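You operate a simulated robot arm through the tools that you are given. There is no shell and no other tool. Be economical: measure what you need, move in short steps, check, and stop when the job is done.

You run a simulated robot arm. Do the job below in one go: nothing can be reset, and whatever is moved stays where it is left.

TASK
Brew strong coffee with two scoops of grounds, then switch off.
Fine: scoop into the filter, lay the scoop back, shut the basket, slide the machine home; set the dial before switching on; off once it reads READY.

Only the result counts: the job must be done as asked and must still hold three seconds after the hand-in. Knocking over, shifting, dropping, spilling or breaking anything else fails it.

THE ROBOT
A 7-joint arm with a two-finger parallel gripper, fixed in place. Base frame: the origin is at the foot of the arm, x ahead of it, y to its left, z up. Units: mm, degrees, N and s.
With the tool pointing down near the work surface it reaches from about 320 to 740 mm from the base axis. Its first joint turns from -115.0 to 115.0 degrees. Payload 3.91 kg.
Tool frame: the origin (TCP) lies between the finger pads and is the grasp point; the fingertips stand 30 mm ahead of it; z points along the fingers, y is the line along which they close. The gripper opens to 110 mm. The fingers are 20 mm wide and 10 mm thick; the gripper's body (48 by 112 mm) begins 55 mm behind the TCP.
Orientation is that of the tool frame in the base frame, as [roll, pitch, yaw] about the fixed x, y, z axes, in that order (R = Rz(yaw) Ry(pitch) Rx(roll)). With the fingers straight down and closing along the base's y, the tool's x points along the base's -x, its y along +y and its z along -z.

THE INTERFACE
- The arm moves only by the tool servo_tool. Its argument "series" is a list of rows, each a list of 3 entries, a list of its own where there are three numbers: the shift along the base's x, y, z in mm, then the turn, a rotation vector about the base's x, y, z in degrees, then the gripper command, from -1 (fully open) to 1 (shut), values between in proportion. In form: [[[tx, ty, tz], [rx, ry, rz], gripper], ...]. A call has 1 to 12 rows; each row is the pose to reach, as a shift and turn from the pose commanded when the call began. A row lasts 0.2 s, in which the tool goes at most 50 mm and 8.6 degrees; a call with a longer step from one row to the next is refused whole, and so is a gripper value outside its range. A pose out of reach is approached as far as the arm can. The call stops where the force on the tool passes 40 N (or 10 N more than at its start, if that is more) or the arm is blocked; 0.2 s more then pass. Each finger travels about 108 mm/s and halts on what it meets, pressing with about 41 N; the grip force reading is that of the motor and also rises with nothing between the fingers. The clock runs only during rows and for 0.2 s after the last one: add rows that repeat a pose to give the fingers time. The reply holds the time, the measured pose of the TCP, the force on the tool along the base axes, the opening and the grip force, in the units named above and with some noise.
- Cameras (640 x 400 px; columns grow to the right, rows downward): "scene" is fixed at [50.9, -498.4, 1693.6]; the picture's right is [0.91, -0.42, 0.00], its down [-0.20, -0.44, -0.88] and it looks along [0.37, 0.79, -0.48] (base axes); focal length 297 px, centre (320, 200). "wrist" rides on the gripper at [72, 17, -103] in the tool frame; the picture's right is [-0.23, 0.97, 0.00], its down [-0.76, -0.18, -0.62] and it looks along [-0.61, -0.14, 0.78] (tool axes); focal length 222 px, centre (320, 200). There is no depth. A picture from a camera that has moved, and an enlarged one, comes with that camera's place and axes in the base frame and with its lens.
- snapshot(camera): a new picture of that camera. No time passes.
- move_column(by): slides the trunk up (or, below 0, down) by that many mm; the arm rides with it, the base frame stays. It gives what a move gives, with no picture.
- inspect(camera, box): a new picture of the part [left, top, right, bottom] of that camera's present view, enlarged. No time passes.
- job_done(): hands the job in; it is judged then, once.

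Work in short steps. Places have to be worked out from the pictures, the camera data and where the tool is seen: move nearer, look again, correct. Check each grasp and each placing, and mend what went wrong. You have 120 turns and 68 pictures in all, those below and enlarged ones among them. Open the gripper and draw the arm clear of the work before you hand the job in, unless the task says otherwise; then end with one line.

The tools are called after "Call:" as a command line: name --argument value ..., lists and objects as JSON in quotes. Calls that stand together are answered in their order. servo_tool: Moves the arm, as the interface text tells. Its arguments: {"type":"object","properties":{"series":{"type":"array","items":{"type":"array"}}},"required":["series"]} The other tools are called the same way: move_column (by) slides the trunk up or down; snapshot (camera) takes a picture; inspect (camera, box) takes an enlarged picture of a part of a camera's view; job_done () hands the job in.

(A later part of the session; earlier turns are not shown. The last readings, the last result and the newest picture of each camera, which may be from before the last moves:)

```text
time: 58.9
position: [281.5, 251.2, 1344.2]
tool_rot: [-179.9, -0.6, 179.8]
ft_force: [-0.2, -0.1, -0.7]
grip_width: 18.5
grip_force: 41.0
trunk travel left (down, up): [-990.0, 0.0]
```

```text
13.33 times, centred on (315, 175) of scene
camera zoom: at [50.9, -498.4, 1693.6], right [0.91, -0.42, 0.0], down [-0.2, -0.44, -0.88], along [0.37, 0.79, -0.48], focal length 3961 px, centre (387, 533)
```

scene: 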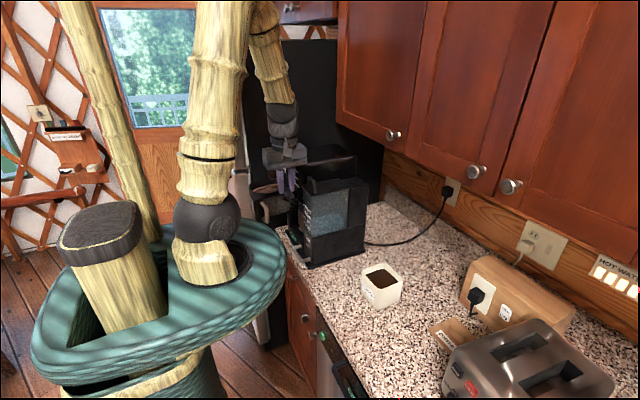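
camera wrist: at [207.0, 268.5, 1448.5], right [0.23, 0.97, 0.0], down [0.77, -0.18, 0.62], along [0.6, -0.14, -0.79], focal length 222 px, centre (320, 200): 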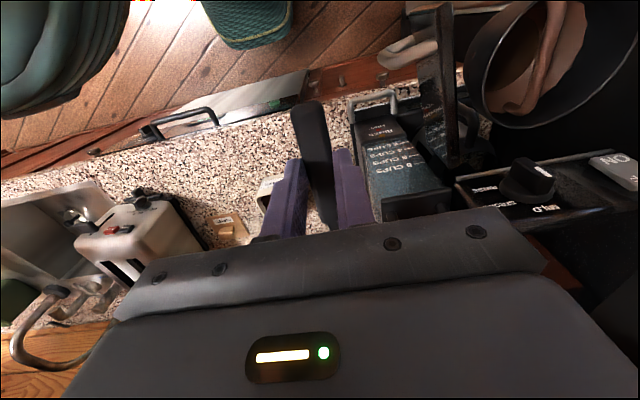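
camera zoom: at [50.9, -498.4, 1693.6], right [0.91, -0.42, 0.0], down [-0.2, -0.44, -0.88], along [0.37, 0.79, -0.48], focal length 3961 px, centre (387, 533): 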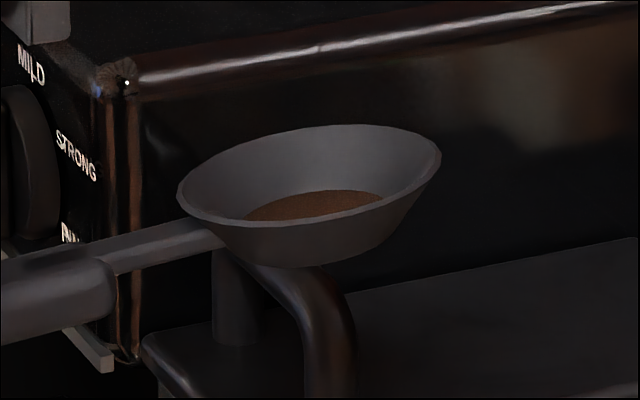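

Some grounds remain in the bowl: 60° was not enough. I go back over the filter and this time roll the scoop about its handle axis (hand swinging toward -x), which allows a steeper pour.

Call:
servo_tool --series '[[[0, 0, 0], [0, 0, 7], 1], [[0, -5, 0], [0, 0, 15], 1], [[0, -10, 0], [0, 0, 23], 1], [[0, -15, 0], [0, 0, 31], 1], [[0, -20, 0], [0, 0, 39], 1], [[0, -25, 0], [0, 0, 47], 1], [[0, -25, 0], [0, 0, 55], 1], [[0, -25, 0], [0, 0, 63], 1], [[0, -20, 0], [0, 0, 71], 1], [[0, -10, 0], [0, 0, 79], 1], [[0, 0, 0], [0, 0, 87], 1], [[0, 0, 0], [0, 0, 90], 1]]'

Call:
servo_tool --series '[[[0, 30, 0], [0, 0, 0], 1], [[0, 65, 0], [0, 0, 0], 1], [[0, 95, 0], [0, 0, 0], 1], [[0, 115, 0], [0, 0, 0], 1], [[-3, 115, 0], [0, -8, 0], 1], [[-7, 115, 0], [0, -16, 0], 1], [[-11, 115, 0], [0, -24, 0], 1], [[-15, 115, 0], [0, -32, 0], 1], [[-15, 115, 0], [0, -32, 0], 1]]'

Call:
inspect --camera "scene" --box '[200, 100, 360, 240]'

```text
time: 61.5
position: [282.0, 250.4, 1343.5]
tool_rot: [180.0, -0.6, -89.8]
ft_force: [-0.3, 0.6, -0.4]
grip_width: 18.8
grip_force: 41.1
trunk travel left (down, up): [-990.0, 0.0]
```

```text
time: 63.5
position: [268.3, 365.7, 1342.9]
tool_rot: [-147.9, -0.6, -90.3]
ft_force: [-0.6, 0.2, -0.1]
grip_width: 18.6
grip_force: 41.1
trunk travel left (down, up): [-990.0, 0.0]
```

```text
2.86 times, centred on (280, 170) of scene
camera zoom: at [50.9, -498.4, 1693.6], right [0.91, -0.42, 0.0], down [-0.2, -0.44, -0.88], along [0.37, 0.79, -0.48], focal length 849 px, centre (434, 286)
```

zoom: 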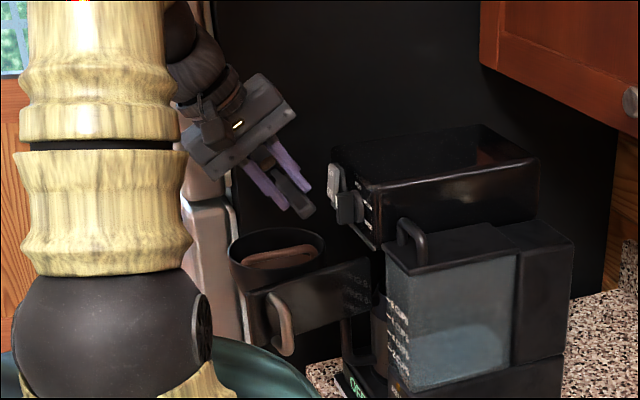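

Continue rolling to about 85°, lowering gently.

Call:
servo_tool --series '[[[-3, 0, -8], [0, -8, 0], 1], [[-6, 0, -16], [0, -16, 0], 1], [[-8, 0, -24], [0, -24, 0], 1], [[-10, 0, -30], [0, -32, 0], 1], [[-11, 0, -36], [0, -40, 0], 1], [[-12, 0, -42], [0, -48, 0], 1], [[-12, 0, -46], [0, -54, 0], 1], [[-12, 0, -46], [0, -54, 0], 1], [[-12, 0, -46], [0, -54, 0], 1]]'

Call:
inspect --camera "scene" --box '[200, 100, 360, 240]'

```text
time: 65.5
position: [255.2, 366.2, 1297.4]
tool_rot: [-93.9, 0.0, -90.6]
ft_force: [0.2, -0.3, -0.5]
grip_width: 19.1
grip_force: 41.2
trunk travel left (down, up): [-990.0, 0.0]
```

```text
2.86 times, centred on (280, 170) of scene
camera zoom: at [50.9, -498.4, 1693.6], right [0.91, -0.42, 0.0], down [-0.2, -0.44, -0.88], along [0.37, 0.79, -0.48], focal length 849 px, centre (434, 286)
```

zoom: 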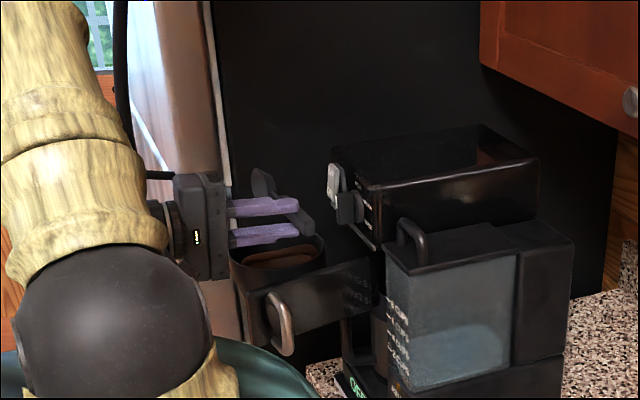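

The pour reached 86°. Reverse the roll, retreat, and check the bowl.

Call:
servo_tool --series '[[[2, 0, 8], [0, 8, 0], 1], [[4, 0, 16], [0, 16, 0], 1], [[6, 0, 24], [0, 24, 0], 1], [[9, 0, 32], [0, 32, 0], 1], [[12, 0, 40], [0, 40, 0], 1], [[15, 0, 46], [0, 48, 0], 1], [[18, 0, 46], [0, 56, 0], 1], [[21, 0, 46], [0, 64, 0], 1], [[24, 0, 46], [0, 72, 0], 1], [[26, -20, 46], [0, 80, 0], 1], [[27, -60, 46], [0, 86, 0], 1], [[27, -105, 46], [0, 86, 0], 1]]'

Call:
servo_tool --series '[[[0, -20, 0], [0, 0, -8], 1], [[0, -30, 0], [0, 0, -16], 1], [[0, -35, 0], [0, 0, -24], 1], [[0, -35, 0], [0, 0, -32], 1], [[0, -35, 0], [0, 0, -40], 1], [[0, -30, 0], [0, 0, -48], 1], [[0, -25, 0], [0, 0, -56], 1], [[0, -20, 0], [0, 0, -64], 1], [[0, -15, 0], [0, 0, -72], 1], [[0, -10, 0], [0, 0, -80], 1], [[0, -10, 0], [0, 0, -87], 1], [[0, -10, 0], [0, 0, -90], 1]]'

Call:
inspect --camera "scene" --box '[285, 150, 345, 195]'

Call:
inspect --camera "wrist" --box '[300, 0, 640, 210]'

```text
time: 68.0
position: [281.6, 257.9, 1344.0]
tool_rot: [180.0, -0.5, -89.9]
ft_force: [0.5, 0.1, 0.7]
grip_width: 18.8
grip_force: 40.8
trunk travel left (down, up): [-990.0, 0.0]
```

```text
time: 70.7
position: [281.0, 251.9, 1342.9]
tool_rot: [180.0, -0.6, 179.9]
ft_force: [-0.3, 0.4, -0.1]
grip_width: 18.9
grip_force: 41.0
trunk travel left (down, up): [-990.0, 0.0]
```

```text
8.89 times, centred on (315, 172) of scene
camera zoom: at [50.9, -498.4, 1693.6], right [0.91, -0.42, 0.0], down [-0.2, -0.44, -0.88], along [0.37, 0.79, -0.48], focal length 2641 px, centre (364, 444)
```

zoom: 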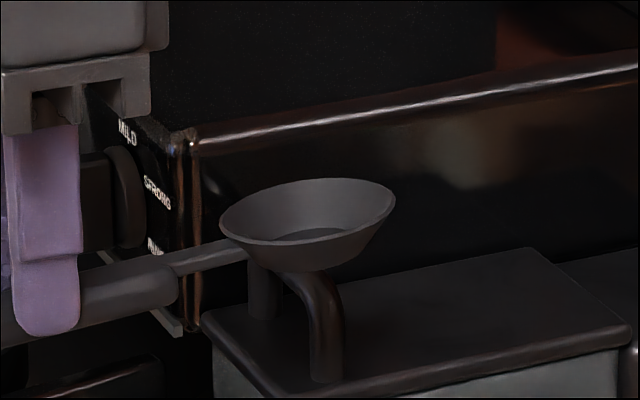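

```text
1.88 times, centred on (470, 105) of wrist
camera zoom: at [210.6, 268.6, 1448.2], right [0.23, 0.97, 0.0], down [0.77, -0.18, 0.62], along [0.6, -0.14, -0.79], focal length 418 px, centre (38, 379)
```

zoom: 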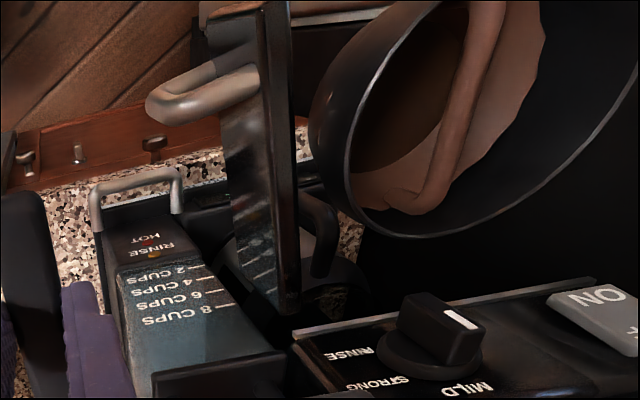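

Bowl is now empty, and the filter holds the grounds. Carry the scoop back above its original place.

Call:
servo_tool --series '[[[10, -40, 0], [0, 0, 0], 1], [[25, -80, 0], [0, 0, 0], 1], [[45, -120, -10], [0, 0, 0], 1], [[70, -155, -25], [0, 0, 0], 1], [[95, -190, -45], [0, 0, 0], 1], [[120, -225, -65], [0, 0, 0], 1], [[140, -260, -90], [0, 0, 0], 1], [[155, -295, -120], [0, 0, -2], 1], [[165, -320, -155], [0, 0, -4.4], 1], [[170, -330, -200], [0, 0, -4.4], 1], [[170, -330, -245], [0, 0, -4.4], 1], [[170, -330, -245], [0, 0, -4.4], 1]]'

Call:
inspect --camera "scene" --box '[340, 220, 480, 360]'

```text
time: 73.2
position: [452.5, -78.1, 1098.5]
tool_rot: [-180.0, -0.5, 175.6]
ft_force: [0.3, -0.2, -0.4]
grip_width: 18.4
grip_force: 40.9
trunk travel left (down, up): [-990.0, 0.0]
```

```text
2.86 times, centred on (410, 290) of scene
camera zoom: at [50.9, -498.4, 1693.6], right [0.91, -0.42, 0.0], down [-0.2, -0.44, -0.88], along [0.37, 0.79, -0.48], focal length 849 px, centre (63, -57)
```

zoom: 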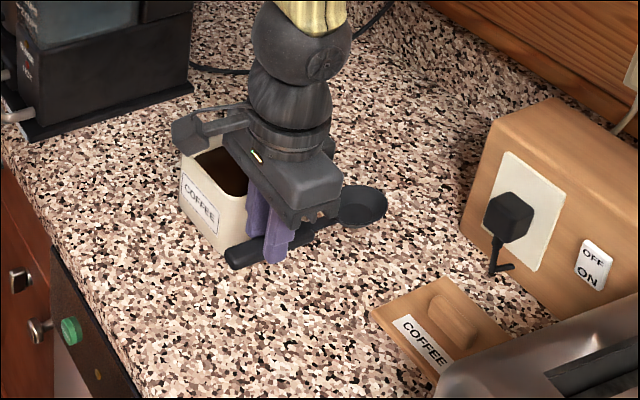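

Lower to the counter at the original grasp height.

Call:
servo_tool --series '[[[-1, 0, -40], [0, -0.5, 0], 1], [[-1, 0, -80], [0, -0.5, 0], 1], [[-1, 0, -115], [0, -0.5, 0], 1], [[-1, 0, -135], [0, -0.5, 0], 1], [[-1, 0, -143], [0, -0.5, 0], 1], [[-1, 0, -148.5], [0, -0.5, 0], 1], [[-1, 0, -148.5], [0, -0.5, 0], 1]]'

```text
time: 74.8
position: [452.9, -80.1, 950.5]
tool_rot: [180.0, 0.0, 175.6]
ft_force: [3.1, 2.5, 21.6]
grip_width: 18.6
grip_force: 40.9
trunk travel left (down, up): [-990.0, 0.0]
```

Firm contact with the counter. Release and lift away.

Call:
servo_tool --series '[[[0, 0, 1], [0, 0, 0], 1], [[0, 0, 1], [0, 0, 0], 0.5], [[0, 0, 1], [0, 0, 0], 0], [[0, 0, 1], [0, 0, 0], 0], [[0, 0, 30], [0, 0, 0], 0], [[0, 0, 75], [0, 0, 0], 0], [[0, 0, 120], [0, 0, 0], 0], [[0, 0, 165], [0, 0, 0], 0], [[0, 0, 210], [0, 0, 4.4], 0], [[0, 0, 250], [0, 0, 4.4], 0]]'

Call:
inspect --camera "scene" --box '[330, 210, 490, 370]'

```text
time: 77.0
position: [450.3, -76.7, 1202.1]
tool_rot: [180.0, -0.1, 180.0]
ft_force: [-1.3, -0.4, 0.4]
grip_width: 55.1
grip_force: 0.0
trunk travel left (down, up): [-990.0, 0.0]
```

```text
2.50 times, centred on (410, 290) of scene
camera zoom: at [50.9, -498.4, 1693.6], right [0.91, -0.42, 0.0], down [-0.2, -0.44, -0.88], along [0.37, 0.79, -0.48], focal length 743 px, centre (95, -25)
```

zoom: 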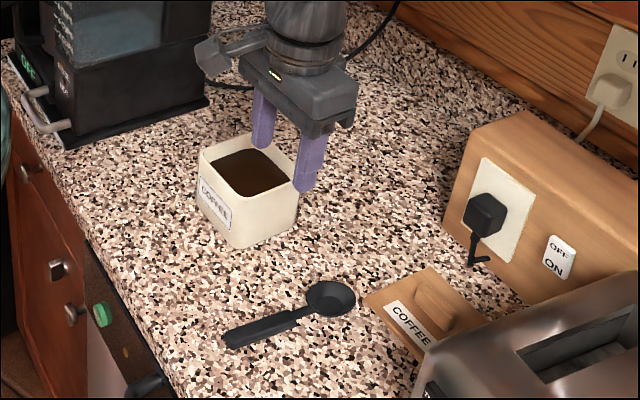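

Scoop is back in its place. Next: shut the basket. From both cameras the door's top edge runs from the hinge ≈(375,394) to the free end ≈(217,372) at z≈1210; it must swing to +y and into the machine. I move to the front and lean the fingers forward.

Call:
servo_tool --series '[[[-30, 35, 15], [0, 0, 0], 0.5], [[-60, 75, 30], [0, 0, 0], 1], [[-90, 115, 40], [0, 0, 0], 1], [[-115, 155, 50], [0, 0, 0], 1], [[-135, 195, 60], [0, 0, 0], 1], [[-150, 235, 70], [0, 0, 0], 1], [[-160, 275, 80], [0, 0, 0], 1], [[-170, 300, 90], [0, 0, 0], 1], [[-170, 310, 100], [0, 0, 0], 1], [[-170, 310, 100], [0, 0, 0], 1]]'

Call:
servo_tool --series '[[[0, 5, 0], [0, 0, 8], 1], [[0, 10, 0], [0, 0, 16], 1], [[0, 15, 0], [0, 0, 24], 1], [[-5, 20, 0], [0, 0, 32], 1], [[-10, 25, 0], [0, 0, 40], 1], [[-20, 30, 0], [0, 0, 45], 1], [[-30, 40, 0], [0, 0, 45], 1], [[-30, 40, 0], [0, 0, 45], 1]]'

Call:
servo_tool --series '[[[0, 0, 0], [5.6, -5.6, 0], 1], [[0, 0, 0], [11.3, -11.3, 0], 1], [[0, 0, 0], [17, -17, 0], 1], [[0, 0, 0], [22.6, -22.6, 0], 1], [[0, 0, 0], [28.3, -28.3, 0], 1], [[0, 0, 0], [32, -32, 0], 1], [[0, 0, 0], [32, -32, 0], 1]]'

Call:
snapshot --camera "wrist"

```text
refused: row 2 steps farther than a row can; nothing moved
```

```text
time: 78.8
position: [420.3, -38.6, 1200.5]
tool_rot: [180.0, -0.1, -135.0]
ft_force: [0.1, -0.7, 0.4]
grip_width: 0.0
grip_force: 38.0
trunk travel left (down, up): [-990.0, 0.0]
```

```text
time: 80.5
position: [421.1, -38.1, 1199.1]
tool_rot: [180.0, 45.2, -135.0]
ft_force: [0.1, -0.5, 0.2]
grip_width: 0.2
grip_force: 37.8
trunk travel left (down, up): [-990.0, 0.0]
```

```text
24 pictures are left
camera wrist: at [321.4, -113.6, 1222.2], right [-0.58, 0.8, 0.16], down [0.19, -0.06, 0.98], along [0.79, 0.6, -0.12], focal length 222 px, centre (320, 200)
```

wrist: 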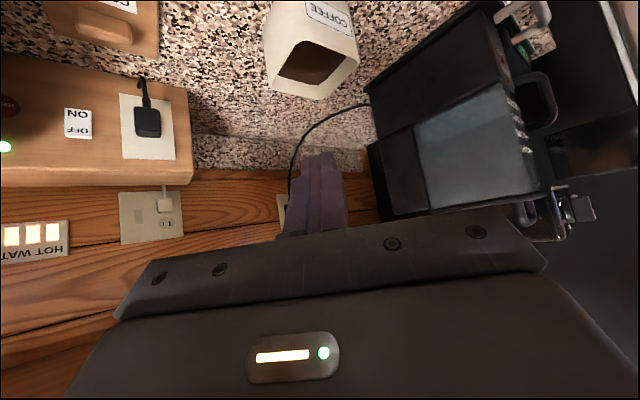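

The first row set was refused, so the orientation change happened over the counter (harmless). Now move along an outer arc to the front of the door.

Call:
servo_tool --series '[[[-20, 40, 8], [0, 0, 0], 1], [[-40, 80, 16], [0, 0, 0], 1], [[-55, 122, 24], [0, 0, 0], 1], [[-70, 164, 32], [0, 0, 0], 1], [[-85, 205, 40], [0, 0, 0], 1], [[-105, 242, 48], [0, 0, 0], 1], [[-133, 275, 55], [0, 0, 0], 1], [[-163, 305, 60], [0, 0, 0], 1], [[-190, 330, 60], [0, 0, 0], 1], [[-200, 340, 60], [0, 0, 0], 1], [[-200, 340, 60], [0, 0, 0], 1]]'

Call:
snapshot --camera "wrist"

```text
time: 82.0
position: [384.3, 276.9, 1247.2]
tool_rot: [-179.2, 44.7, -136.6]
ft_force: [2.4, -8.6, 0.8]
grip_width: 0.0
grip_force: 37.5
out of reach, approached as far as the arm can: row 1, 2, 3, 4, 5, 6, 7
trunk travel left (down, up): [-990.0, 0.0]
stopped in row 7: the force on the tool passed its limit (the readings are from after the stop); the commanded pose is now the measured one
```

```text
23 pictures are left
camera wrist: at [280.4, 205.3, 1270.8], right [-0.54, 0.83, 0.15], down [0.19, -0.05, 0.98], along [0.82, 0.56, -0.13], focal length 222 px, centre (320, 200)
```

wrist: 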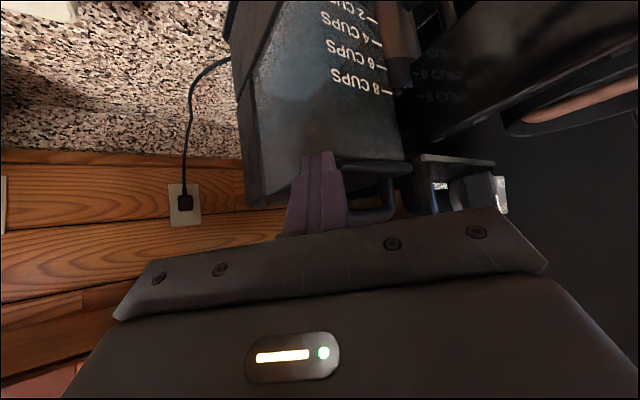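

The pose was too close to the base and the tip slid onto the tank side. I back off at once, straighten the tool, then look at the machine.

Call:
servo_tool --series '[[[0, -20, 5], [0, 0, 0], 1], [[0, -60, 30], [0, 0, 0], 1], [[0, -80, 70], [-5.6, 5.6, 0], 1], [[0, -80, 100], [-11.3, 11.3, 0], 1], [[0, -80, 100], [-17, 17, 0], 1], [[0, -80, 100], [-22.6, 22.6, 0], 1], [[0, -80, 100], [-28.3, 28.3, 0], 1], [[0, -80, 100], [-32, 32, 0], 1], [[0, -80, 100], [-32, 32, 0], 1]]'

Call:
inspect --camera "scene" --box '[220, 110, 400, 280]'

```text
time: 84.0
position: [383.2, 197.6, 1347.5]
tool_rot: [-178.0, -0.6, -136.1]
ft_force: [0.3, -0.7, -0.1]
grip_width: 0.0
grip_force: 37.5
out of reach, approached as far as the arm can: row 1, 2, 3
trunk travel left (down, up): [-990.0, 0.0]
```

```text
2.35 times, centred on (310, 195) of scene
camera zoom: at [50.9, -498.4, 1693.6], right [0.91, -0.42, 0.0], down [-0.2, -0.44, -0.88], along [0.37, 0.79, -0.48], focal length 699 px, centre (344, 212)
```

zoom: 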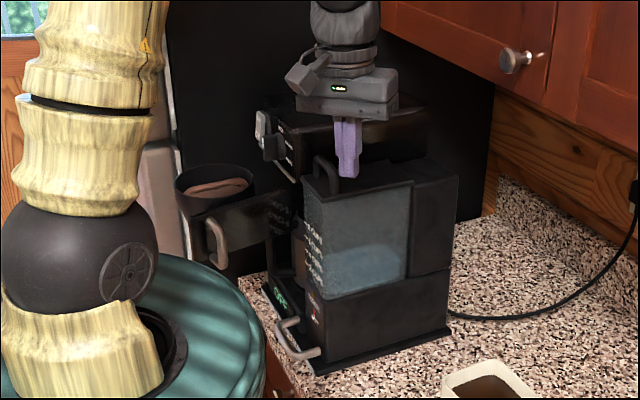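

Machine unmoved. Turn the yaw back to face +x and move in vertical pose to (207,345).

Call:
servo_tool --series '[[[-30, 12, 0], [0, 0, -8], 1], [[-60, 25, 0], [0, 0, -16], 1], [[-90, 45, 0], [0, 0, -24], 1], [[-112, 70, 0], [0, 0, -32], 1], [[-132, 95, 0], [0, 0, -40], 1], [[-150, 120, 0], [0, 0, -44], 1], [[-165, 138, 0], [0, 0, -44], 1], [[-176, 148, 0], [0, 0, -44], 1], [[-176, 148, 0], [0, 0, -44], 1]]'

Call:
servo_tool --series '[[[0, 0, 0], [0, -8, 0], 1], [[0, 0, 0], [0, -16, 0], 1], [[0, 0, 0], [0, -24, 0], 1], [[0, 0, 0], [0, -32, 0], 1], [[0, 0, 0], [0, -40, 0], 1], [[0, 0, 0], [0, -46, 0], 1], [[0, 0, 0], [0, -46, 0], 1]]'

```text
time: 86.0
position: [206.6, 345.6, 1347.8]
tool_rot: [-178.0, -0.5, 179.9]
ft_force: [0.1, 0.5, -0.7]
grip_width: 0.0
grip_force: 37.5
trunk travel left (down, up): [-990.0, 0.0]
```

```text
time: 87.7
position: [206.7, 346.8, 1347.4]
tool_rot: [-178.2, 45.6, 179.9]
ft_force: [-0.4, 0.0, 0.4]
grip_width: 0.1
grip_force: 37.0
trunk travel left (down, up): [-990.0, 0.0]
```

Reachable. Now lower beside the door's outer face at y≈322 and look.

Call:
servo_tool --series '[[[0, -12, -30], [0, 0, 0], 1], [[0, -24, -65], [0, 0, 0], 1], [[0, -26, -100], [0, 0, 0], 1], [[0, -26, -125], [0, 0, 0], 1], [[0, -26, -140], [0, 0, 0], 1], [[0, -26, -140], [0, 0, 0], 1]]'

Call:
inspect --camera "scene" --box '[220, 130, 340, 250]'

Call:
snapshot --camera "wrist"

```text
time: 89.0
position: [222.0, 321.9, 1217.0]
tool_rot: [-179.8, 44.8, 175.1]
ft_force: [0.0, 0.3, -0.7]
grip_width: 0.3
grip_force: 37.5
out of reach, approached as far as the arm can: row 5, 6
trunk travel left (down, up): [-990.0, 0.0]
```

```text
3.33 times, centred on (280, 190) of scene
camera zoom: at [50.9, -498.4, 1693.6], right [0.91, -0.42, 0.0], down [-0.2, -0.44, -0.88], along [0.37, 0.79, -0.48], focal length 990 px, centre (453, 233)
```

zoom: 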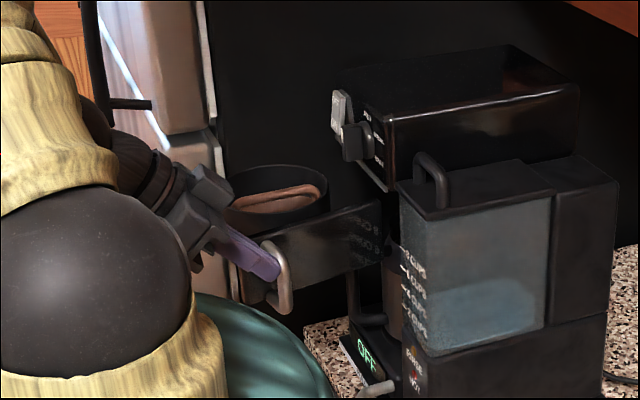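

```text
20 pictures are left
camera wrist: at [99.9, 349.2, 1240.0], right [0.25, 0.96, 0.16], down [0.09, -0.18, 0.98], along [0.97, -0.23, -0.13], focal length 222 px, centre (320, 200)
```

wrist: 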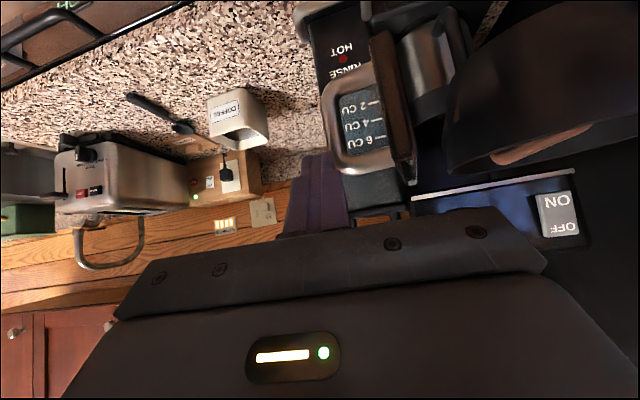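

The fingertips sit just on the outer (-y) side of the handle's vertical bar, so pushing +y along an arc closes the door. I sweep the first part.

Call:
servo_tool --series '[[[12, -2, 0], [0, 0, 0], 1], [[5, 17, -2], [0, 0, 2], 1], [[1, 36, -5], [0, 0, 4], 1], [[0, 56, -8], [0, 0, 5], 1], [[1, 76, -10], [0, 0, 5], 1], [[5, 95, -10], [0, 0, 5], 1], [[12, 114, -10], [0, 0, 5], 1]]'

Call:
inspect --camera "scene" --box '[220, 130, 340, 250]'

```text
time: 90.7
position: [218.7, 440.2, 1201.3]
tool_rot: [-178.0, 45.6, -174.9]
ft_force: [0.1, -0.1, -0.1]
grip_width: 0.1
grip_force: 37.7
out of reach, approached as far as the arm can: row 1
trunk travel left (down, up): [-990.0, 0.0]
```

```text
3.33 times, centred on (280, 190) of scene
camera zoom: at [50.9, -498.4, 1693.6], right [0.91, -0.42, 0.0], down [-0.2, -0.44, -0.88], along [0.37, 0.79, -0.48], focal length 990 px, centre (453, 233)
```

zoom: 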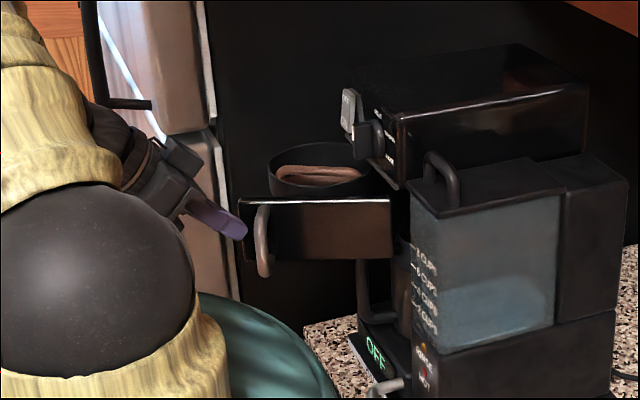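

The door turned about 30° and the tip slipped to its end; the machine also slid a little in +x (its home direction). I back out and hook the fingertips behind the handle bar again (bar now ≈(268,412)), then push on.

Call:
servo_tool --series '[[[-2, -30, 0], [0, 0, 0], 1], [[-2, -60, 0], [0, 0, -4], 1], [[20, -60, 0], [0, 0, -5], 1], [[40, -58, 0], [0, 0, -5], 1], [[42, -40, 0], [0, 0, -5], 1], [[44, -25, 0], [0, 0, -5], 1], [[50, -8, 0], [0, 0, -5], 1], [[58, 8, 0], [0, 0, -5], 1], [[68, 22, 0], [0, 0, -5], 1], [[80, 35, 0], [0, 0, -5], 1], [[94, 46, 0], [0, 0, -5], 1]]'

Call:
inspect --camera "scene" --box '[220, 130, 340, 250]'

```text
time: 93.0
position: [313.5, 486.3, 1201.8]
tool_rot: [-178.3, 45.6, 179.9]
ft_force: [1.7, -4.3, 3.6]
grip_width: 0.0
grip_force: 38.1
trunk travel left (down, up): [-990.0, 0.0]
```

```text
3.33 times, centred on (280, 190) of scene
camera zoom: at [50.9, -498.4, 1693.6], right [0.91, -0.42, 0.0], down [-0.2, -0.44, -0.88], along [0.37, 0.79, -0.48], focal length 990 px, centre (453, 233)
```

zoom: 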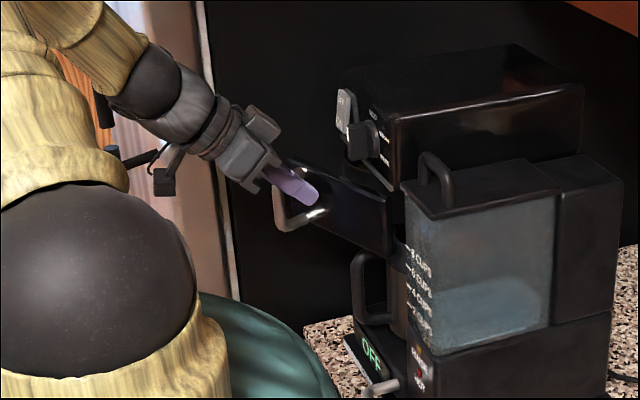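

Door is ~25° from shut. Now push the door face in +x with the fingertips, leaning the hand back a bit more to stay clear of the dial.

Call:
servo_tool --series '[[[-6, -4, 0], [0, -5, 0], 1], [[-6, -6, 0], [0, -12, 0], 1], [[4, -6, 0], [0, -14, 0], 1], [[14, -6, 0], [0, -14, 0], 1], [[22, -6, 0], [0, -14, 0], 1], [[30, -6, 0], [0, -14, 0], 1], [[36, -6, 0], [0, -14, 0], 1], [[42, -6, 0], [0, -14, 0], 1]]'

Call:
inspect --camera "scene" --box '[230, 120, 390, 280]'

```text
time: 94.8
position: [363.2, 475.0, 1205.1]
tool_rot: [-179.5, 59.3, 177.2]
ft_force: [-2.7, 0.9, 3.7]
grip_width: 0.0
grip_force: 37.3
trunk travel left (down, up): [-990.0, 0.0]
```

```text
2.50 times, centred on (310, 200) of scene
camera zoom: at [50.9, -498.4, 1693.6], right [0.91, -0.42, 0.0], down [-0.2, -0.44, -0.88], along [0.37, 0.79, -0.48], focal length 743 px, centre (345, 200)
```

zoom: 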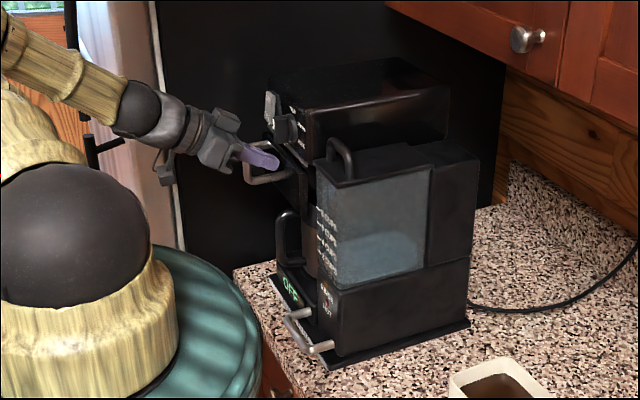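

Door is nearly flush and the machine has slid a little. Keep pushing +x, watching the force.

Call:
servo_tool --series '[[[8, 0, 0], [0, 0, 0], 1], [[16, 0, 0], [0, 0, 0], 1], [[24, 0, 0], [0, 0, 0], 1], [[32, 0, 0], [0, 0, 0], 1], [[40, 0, 0], [0, 0, 0], 1], [[40, 0, 0], [0, 0, 0], 1]]'

Call:
inspect --camera "scene" --box '[230, 120, 390, 280]'

```text
time: 96.2
position: [393.1, 479.4, 1199.6]
tool_rot: [-178.2, 59.4, 179.8]
ft_force: [-1.3, -0.8, 0.4]
grip_width: 0.0
grip_force: 38.5
trunk travel left (down, up): [-990.0, 0.0]
```

```text
2.50 times, centred on (310, 200) of scene
camera zoom: at [50.9, -498.4, 1693.6], right [0.91, -0.42, 0.0], down [-0.2, -0.44, -0.88], along [0.37, 0.79, -0.48], focal length 743 px, centre (345, 200)
```

zoom: 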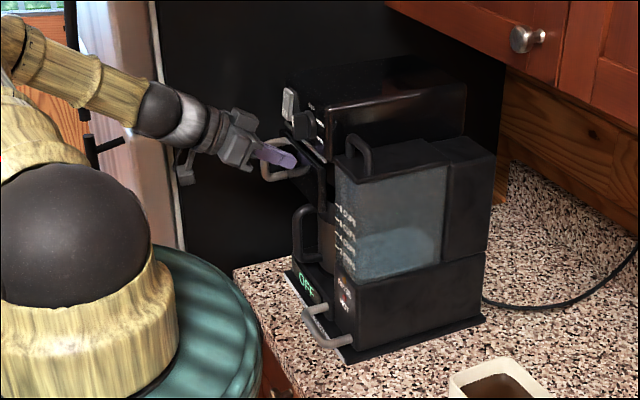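

It slides easily. Continue pushing toward home in small steps until it stops.

Call:
servo_tool --series '[[[10, 0, 0], [0, 0, 0], 1], [[20, 0, 0], [0, 0, 0], 1], [[30, 0, 0], [0, 0, 0], 1], [[40, 0, 0], [0, 0, 0], 1], [[50, 0, 0], [0, 0, 0], 1], [[60, 0, 0], [0, 0, 0], 1], [[70, 0, 0], [0, 0, 0], 1], [[70, 0, 0], [0, 0, 0], 1]]'

Call:
snapshot --camera "scene"

```text
time: 98.0
position: [464.9, 477.6, 1202.4]
tool_rot: [-178.3, 59.4, 179.9]
ft_force: [-0.4, 0.7, 0.4]
grip_width: 0.0
grip_force: 37.3
trunk travel left (down, up): [-990.0, 0.0]
```

```text
15 pictures are left
```

scene: 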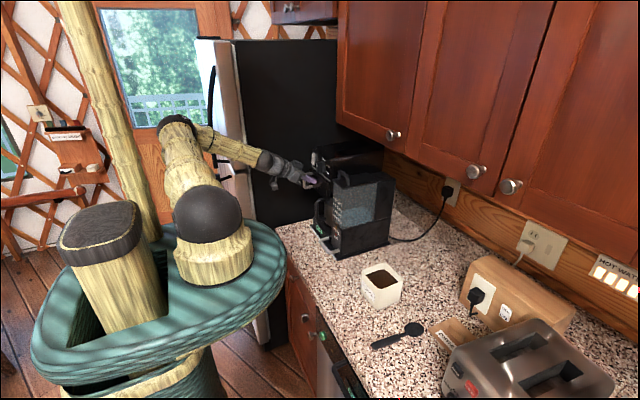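

Continue pushing.

Call:
servo_tool --series '[[[10, 0, 0], [0, 0, 0], 1], [[20, 0, 0], [0, 0, 0], 1], [[30, 0, 0], [0, 0, 0], 1], [[40, 0, 0], [0, 0, 0], 1], [[50, 0, 0], [0, 0, 0], 1], [[60, 0, 0], [0, 0, 0], 1], [[70, 0, 0], [0, 0, 0], 1], [[80, 0, 0], [0, 0, 0], 1], [[80, 0, 0], [0, 0, 0], 1]]'

Call:
inspect --camera "scene" --box '[260, 110, 420, 270]'

```text
time: 100.0
position: [544.7, 478.4, 1200.8]
tool_rot: [-178.3, 59.5, 179.8]
ft_force: [-0.6, 0.5, -0.8]
grip_width: 0.1
grip_force: 38.1
trunk travel left (down, up): [-990.0, 0.0]
```

```text
2.50 times, centred on (340, 190) of scene
camera zoom: at [50.9, -498.4, 1693.6], right [0.91, -0.42, 0.0], down [-0.2, -0.44, -0.88], along [0.37, 0.79, -0.48], focal length 743 px, centre (270, 225)
```

zoom: 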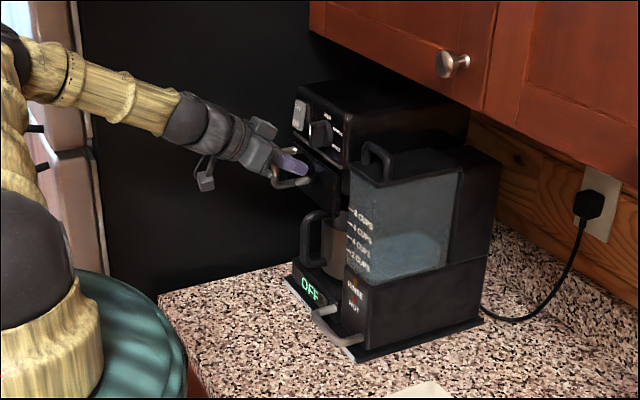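

Sliding straight; no stop yet. Continue.

Call:
servo_tool --series '[[[10, 0, 0], [0, 0, 0], 1], [[20, 0, 0], [0, 0, 0], 1], [[30, 0, 0], [0, 0, 0], 1], [[40, 0, 0], [0, 0, 0], 1], [[50, 0, 0], [0, 0, 0], 1], [[60, 0, 0], [0, 0, 0], 1], [[70, 0, 0], [0, 0, 0], 1], [[80, 0, 0], [0, 0, 0], 1], [[90, 0, 0], [0, 0, 0], 1], [[90, 0, 0], [0, 0, 0], 1]]'

```text
time: 102.1
position: [622.7, 480.6, 1199.3]
tool_rot: [-178.2, 59.1, -180.0]
ft_force: [-24.7, -2.2, 4.2]
grip_width: 0.1
grip_force: 37.2
trunk travel left (down, up): [-990.0, 0.0]
stopped in row 10: the force on the tool passed its limit (the readings are from after the stop); the commanded pose is now the measured one
```

A firm stop at x≈623: the machine appears to be home. Back off slightly and look with the wrist camera (dial, switch) and the scene.

Call:
servo_tool --series '[[[-20, 0, 0], [0, 0, 0], 1], [[-60, 0, 0], [0, 0, 0], 1], [[-105, 0, 0], [0, 0, 0], 1], [[-150, 0, 0], [0, 0, 0], 1], [[-190, 0, 0], [0, 0, 0], 1], [[-190, 0, 0], [0, 0, 0], 1]]'

Call:
inspect --camera "scene" --box '[280, 100, 440, 260]'

Call:
snapshot --camera "wrist"

```text
time: 103.5
position: [437.9, 478.8, 1195.3]
tool_rot: [-178.0, 58.9, 179.9]
ft_force: [-1.5, -0.3, -0.4]
grip_width: 0.1
grip_force: 37.2
trunk travel left (down, up): [-990.0, 0.0]
```

```text
2.50 times, centred on (360, 180) of scene
camera zoom: at [50.9, -498.4, 1693.6], right [0.91, -0.42, 0.0], down [-0.2, -0.44, -0.88], along [0.37, 0.79, -0.48], focal length 743 px, centre (220, 250)
```

zoom: 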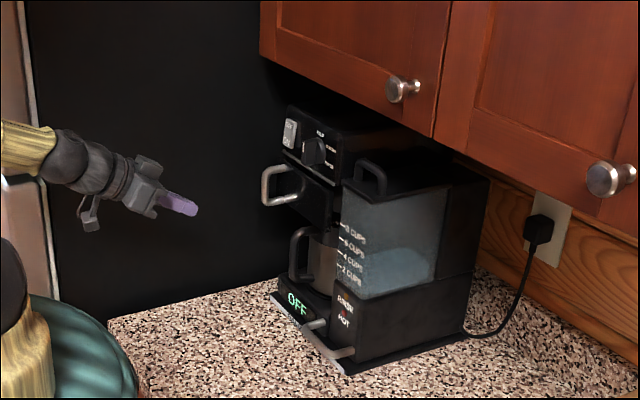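

```text
12 pictures are left
camera wrist: at [313.1, 500.4, 1187.8], right [0.15, 0.97, 0.18], down [-0.15, -0.16, 0.98], along [0.98, -0.17, 0.12], focal length 222 px, centre (320, 200)
```

wrist: 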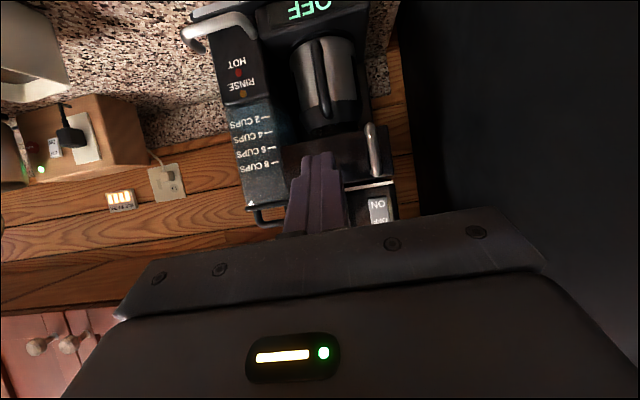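

Machine is home, door shut, display shows OFF. Now I rise and go closer to view the dial face frontally with the wrist camera.

Call:
servo_tool --series '[[[0, -10, 40], [0, 0, 0], 1], [[0, -20, 80], [0, 0, 0], 1], [[10, -30, 120], [0, 0, 0], 1], [[45, -40, 150], [0, 0, 0], 1], [[85, -45, 155], [0, 0, 0], 1], [[115, -45, 155], [0, 0, 0], 1], [[115, -45, 155], [0, 0, 0], 1]]'

Call:
inspect --camera "wrist" --box '[200, 0, 460, 170]'

```text
time: 105.1
position: [553.3, 435.6, 1352.3]
tool_rot: [-178.1, 59.0, -180.0]
ft_force: [-0.8, -1.0, -0.3]
grip_width: 0.0
grip_force: 37.9
trunk travel left (down, up): [-990.0, 0.0]
```

```text
2.35 times, centred on (330, 85) of wrist
camera zoom: at [428.6, 456.0, 1344.4], right [0.15, 0.97, 0.18], down [-0.15, -0.16, 0.98], along [0.98, -0.17, 0.12], focal length 523 px, centre (296, 471)
```

zoom: 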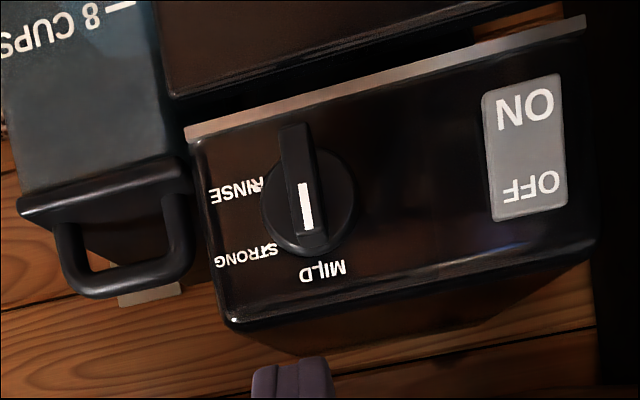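

The dial points to MILD (12 o'clock); STRONG is about 45° clockwise as seen from the front. Triangulated knob centre ≈(659,442,1260). I bring the hand horizontal in front of it with the fingers open ~40 mm.

Call:
servo_tool --series '[[[0, 2, -20], [0.2, -8, 0.4], 0.3], [[0, 4, -45], [0.5, -16, 0.8], 0.3], [[0, 6, -70], [0.8, -24, 1.2], 0.3], [[0, 6, -92], [1, -31, 1.6], 0.3], [[0, 6, -92], [1, -31, 1.6], 0.3], [[0, 6, -92], [1, -31, 1.6], 0.3]]'

Call:
snapshot --camera "wrist"

Call:
inspect --camera "scene" --box '[310, 110, 410, 200]'

```text
time: 106.5
position: [547.4, 456.9, 1287.6]
tool_rot: [96.6, 84.9, 97.0]
ft_force: [0.8, -0.4, -0.3]
grip_width: 38.4
grip_force: 0.1
trunk travel left (down, up): [-990.0, 0.0]
```

```text
10 pictures are left
camera wrist: at [444.4, 478.7, 1219.8], right [0.0, 0.95, 0.31], down [-0.61, -0.25, 0.75], along [0.79, -0.19, 0.58], focal length 222 px, centre (320, 200)
```

wrist: 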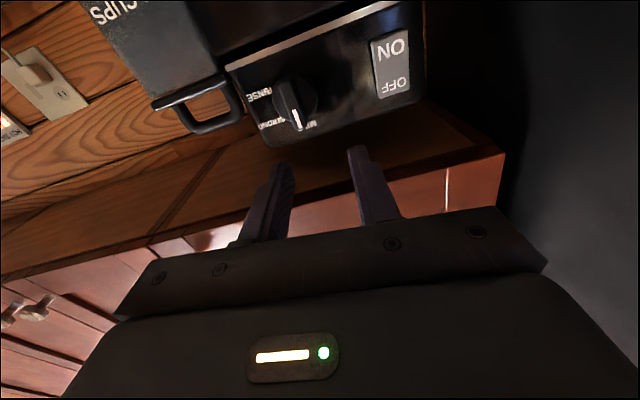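

```text
4.44 times, centred on (360, 155) of scene
camera zoom: at [50.9, -498.4, 1693.6], right [0.91, -0.42, 0.0], down [-0.2, -0.44, -0.88], along [0.37, 0.79, -0.48], focal length 1320 px, centre (142, 400)
```

zoom: 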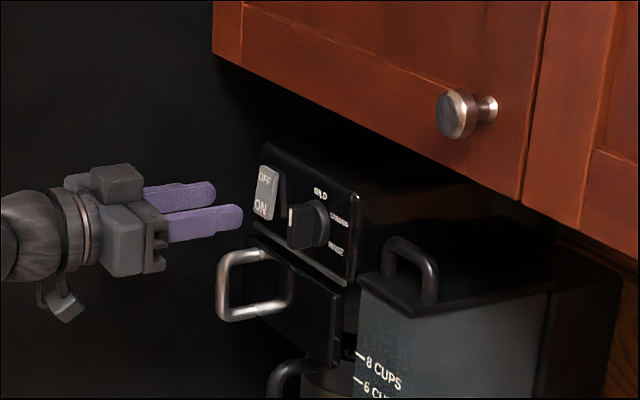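

The hand is horizontal but ended at (547,457,1288), rolled 5°. Correct to (560,442,1260) and level.

Call:
servo_tool --series '[[[4, -5, -8], [-2, 0, 0], 0.3], [[8, -10, -18], [-4, 0, 0], 0.3], [[12.5, -15, -27.5], [-5, 0, 0], 0.3], [[12.5, -15, -27.5], [-5, 0, 0], 0.3]]'

```text
time: 107.4
position: [553.1, 458.3, 1284.9]
tool_rot: [104.7, 86.4, 106.1]
ft_force: [-0.3, -0.2, 0.5]
grip_width: 38.6
grip_force: 0.1
trunk travel left (down, up): [-990.0, 0.0]
stopped in row 4: the arm was blocked; the commanded pose is now the measured one
```

The arm is blocked by something; look at the whole scene.

Call:
snapshot --camera "scene"

```text
8 pictures are left
```

scene: 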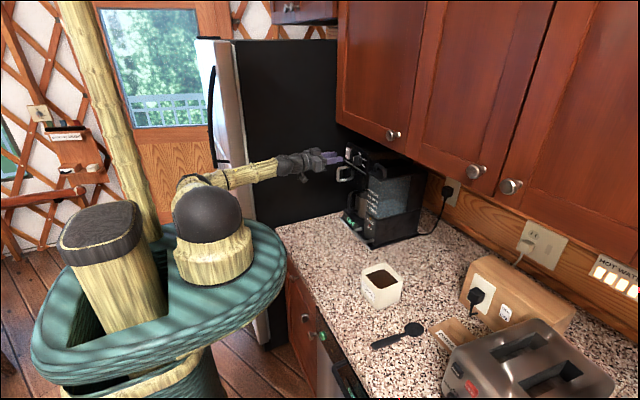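

Nothing visible blocks the hand, so it is likely arm-folding at the top trunk height. I retreat, lower the trunk 200 mm, and come back up with the arm.

Call:
servo_tool --series '[[[-20, 0, 15], [0, 0, 0], 0.3], [[-50, -5, 40], [0, 4, 0], 0.3], [[-80, -10, 70], [0, 12, 0], 0.3], [[-90, -14, 100], [0, 20, 0], 0.3], [[-90, -14, 100], [0, 20, 0], 0.3]]'

Call:
move_column --by -220

```text
time: 108.6
position: [463.9, 445.4, 1382.6]
tool_rot: [170.7, 68.8, 171.4]
ft_force: [-0.2, 0.9, 0.1]
grip_width: 38.7
grip_force: 0.1
trunk travel left (down, up): [-990.0, 0.0]
```

```text
time: 110.9
position: [465.0, 443.7, 1163.6]
tool_rot: [170.4, 68.7, 171.1]
ft_force: [-0.9, -0.2, -0.3]
grip_width: 38.5
grip_force: 0.1
trunk travel left (down, up): [-770.0, 220.0]
```

Now come up to dial height with the hand horizontal.

Call:
servo_tool --series '[[[0, 0, 30], [-1, -6, 0], 0.3], [[10, -1, 60], [-2, -13, -0.5], 0.3], [[20, -2, 85], [-3.5, -21, -1.3], 0.3], [[40, -2, 96], [-3.5, -21, -1.3], 0.3], [[70, -2, 96], [-3.5, -21, -1.3], 0.3], [[95, -2, 96], [-3.5, -21, -1.3], 0.3], [[95, -2, 96], [-3.5, -21, -1.3], 0.3]]'

```text
time: 112.5
position: [556.7, 443.6, 1259.2]
tool_rot: [26.8, 90.0, 26.2]
ft_force: [0.1, 0.0, 1.4]
grip_width: 38.4
grip_force: 0.0
trunk travel left (down, up): [-770.0, 220.0]
```

Aligned. A second triangulation gives the knob at ≈(657,440,1262). Advance around the ridge, then close gently.

Call:
servo_tool --series '[[[25, -3, 2], [0, 0, 0], 0.3], [[50, -3, 2], [0, 0, 0], 0.3], [[62, -3, 2], [0, 0, 0], 0.3], [[70, -3, 2], [0, 0, 0], 0.3], [[75, -3, 2], [0, 0, 0], 0.3], [[75, -3, 2], [0, 0, 0], 0.6], [[75, -3, 2], [0, 0, 0], 1], [[75, -3, 2], [0, 0, 0], 1], [[75, -3, 2], [0, 0, 0], 1]]'

Call:
inspect --camera "wrist" --box '[180, 20, 480, 220]'

```text
time: 113.9
position: [626.4, 446.5, 1261.5]
tool_rot: [-10.7, 89.9, -10.6]
ft_force: [-44.2, -0.9, -6.3]
grip_width: 23.6
grip_force: 1.2
trunk travel left (down, up): [-770.0, 220.0]
stopped in row 6: the force on the tool passed its limit (the readings are from after the stop); the commanded pose is now the measured one
```

```text
2.00 times, centred on (330, 120) of wrist
camera zoom: at [523.0, 463.1, 1190.4], right [0.0, 0.97, 0.23], down [-0.62, -0.18, 0.76], along [0.78, -0.14, 0.61], focal length 444 px, centre (300, 360)
```

zoom: 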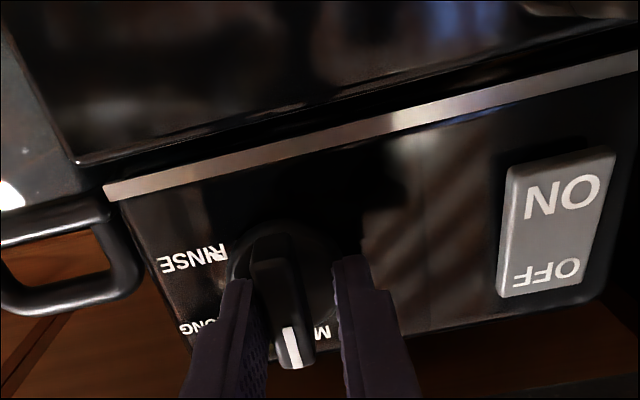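

The fingers straddle the ridge; tips touched the collar. Back off 3 mm, shift y by -5, and close.

Call:
servo_tool --series '[[[-3, -2, 0], [0, 0, 0], 0.5], [[-3, -5, 0], [0, 0, 0], 0.6], [[-3, -5, 0], [0, 0, 0], 0.8], [[-3, -5, 0], [0, 0, 0], 1], [[-3, -5, 0], [0, 0, 0], 1]]'

```text
time: 115.1
position: [626.0, 441.8, 1261.5]
tool_rot: [-16.7, 89.7, -16.7]
ft_force: [-22.3, 13.4, 5.7]
grip_width: 12.5
grip_force: 45.1
trunk travel left (down, up): [-770.0, 220.0]
```

Ridge gripped (12.5 mm). From label geometry STRONG sits ~57° clockwise from MILD. Rotate the hand about +x, releasing a little axial pressure.

Call:
servo_tool --series '[[[-2, 0, 0], [0, 0, 0], 1], [[-2, 0, 0], [8, 0, 0], 1], [[-2, 0, 0], [16, 0, 0], 1], [[-2, 0, 0], [24, 0, 0], 1], [[-2, 0, 0], [32, 0, 0], 1], [[-2, 0, 0], [40, 0, 0], 1], [[-2, 0, 0], [48, 0, 0], 1], [[-2, 0, 0], [57, 0, 0], 1], [[-2, 0, 0], [57, 0, 0], 1]]'

```text
refused: row 8 steps farther than a row can; nothing moved
```

Row 8 was 9°; fix the spacing.

Call:
servo_tool --series '[[[-2, 0, 0], [0, 0, 0], 1], [[-2, 0, 0], [8, 0, 0], 1], [[-2, 0, 0], [16, 0, 0], 1], [[-2, 0, 0], [24, 0, 0], 1], [[-2, 0, 0], [32, 0, 0], 1], [[-2, 0, 0], [40, 0, 0], 1], [[-2, 0, 0], [48, 0, 0], 1], [[-2, 0, 0], [56, 0, 0], 1], [[-2, 0, 0], [56, 0, 0], 1]]'

```text
time: 117.1
position: [626.6, 441.6, 1260.7]
tool_rot: [90.0, 34.1, 90.0]
ft_force: [-6.8, 18.9, 19.3]
grip_width: 12.2
grip_force: 45.0
trunk travel left (down, up): [-770.0, 220.0]
```

Rotated 56°. Open, retreat and roll back, then check the pointer.

Call:
servo_tool --series '[[[0, 0, 0], [0, 0, 0], 0.6], [[0, 0, 0], [0, 0, 0], 0.3], [[-30, 0, 0], [0, 0, 0], 0.3], [[-70, 0, 0], [-8, 0, 0], 0.3], [[-80, 0, 5], [-16, 0, 0], 0.3], [[-80, 0, 15], [-24, 0, 0], 0.6], [[-80, 10, 30], [-32, 0, 0], 1], [[-80, 20, 45], [-40, 0, 0], 1], [[-80, 30, 55], [-48, 0, 0], 1], [[-80, 35, 60], [-56, 0, 0], 1], [[-80, 35, 60], [-56, 0, 0], 1]]'

Call:
inspect --camera "wrist" --box '[180, 0, 480, 190]'

```text
time: 119.5
position: [548.8, 473.7, 1320.4]
tool_rot: [-119.2, 90.0, -119.5]
ft_force: [-0.1, 0.3, 0.2]
grip_width: 0.0
grip_force: 37.5
trunk travel left (down, up): [-770.0, 220.0]
```

```text
2.11 times, centred on (330, 95) of wrist
camera zoom: at [445.7, 491.2, 1249.1], right [0.0, 0.97, 0.23], down [-0.62, -0.17, 0.76], along [0.78, -0.14, 0.61], focal length 468 px, centre (299, 421)
```

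zoom: 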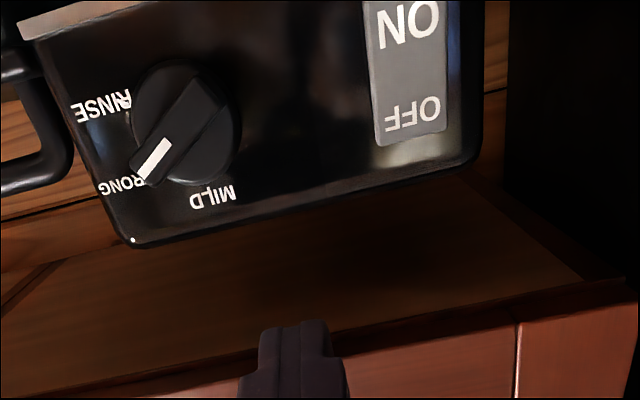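

The pointer is on STRONG. Rocker: ON half ≈(652,524,1251), OFF half ≈(650,524,1277). Press the ON half with the closed fingertips.

Call:
servo_tool --series '[[[0, 30, -25], [0, 0, 0], 1], [[10, 51, -60], [0, 0, 0], 1], [[30, 51, -71], [0, 0, 0], 1], [[50, 51, -71], [0, 0, 0], 1], [[62, 51, -71], [0, 0, 0], 1], [[70, 51, -71], [0, 0, 0], 1], [[75, 51, -71], [0, 0, 0], 1], [[79, 51, -71], [0, 0, 0], 1], [[83, 51, -71], [0, 0, 0], 1], [[87, 51, -71], [0, 0, 0], 1]]'

```text
time: 121.5
position: [626.9, 524.7, 1248.2]
tool_rot: [164.8, 89.9, 164.8]
ft_force: [-22.1, -6.4, 0.1]
grip_width: 0.1
grip_force: 37.5
trunk travel left (down, up): [-770.0, 220.0]
stopped in row 10: the force on the tool passed its limit (the readings are from after the stop); the commanded pose is now the measured one
```

Pressed against a firm stop. Back off and check the display and switch.

Call:
servo_tool --series '[[[-25, 0, 0], [0, 0, 0], 1], [[-60, 0, 0], [0, 0, 0], 1], [[-70, 0, 0], [0, 0, 0], 1]]'

Call:
inspect --camera "scene" --box '[320, 120, 440, 260]'

```text
time: 122.3
position: [560.4, 525.6, 1245.7]
tool_rot: [-175.8, 89.7, -176.1]
ft_force: [-1.1, 0.1, -0.4]
grip_width: 0.0
grip_force: 38.0
trunk travel left (down, up): [-770.0, 220.0]
```

```text
2.86 times, centred on (380, 190) of scene
camera zoom: at [50.9, -498.4, 1693.6], right [0.91, -0.42, 0.0], down [-0.2, -0.44, -0.88], along [0.37, 0.79, -0.48], focal length 849 px, centre (149, 229)
```

zoom: 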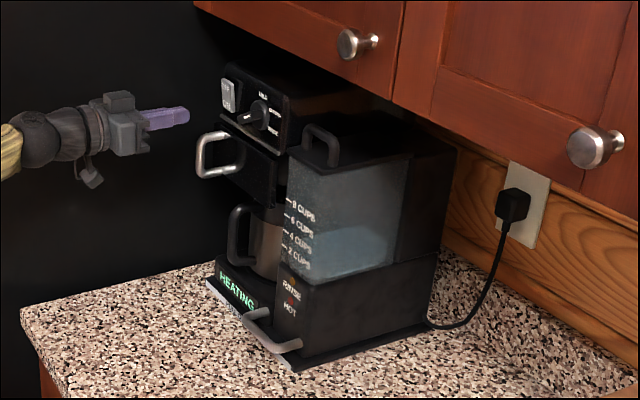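

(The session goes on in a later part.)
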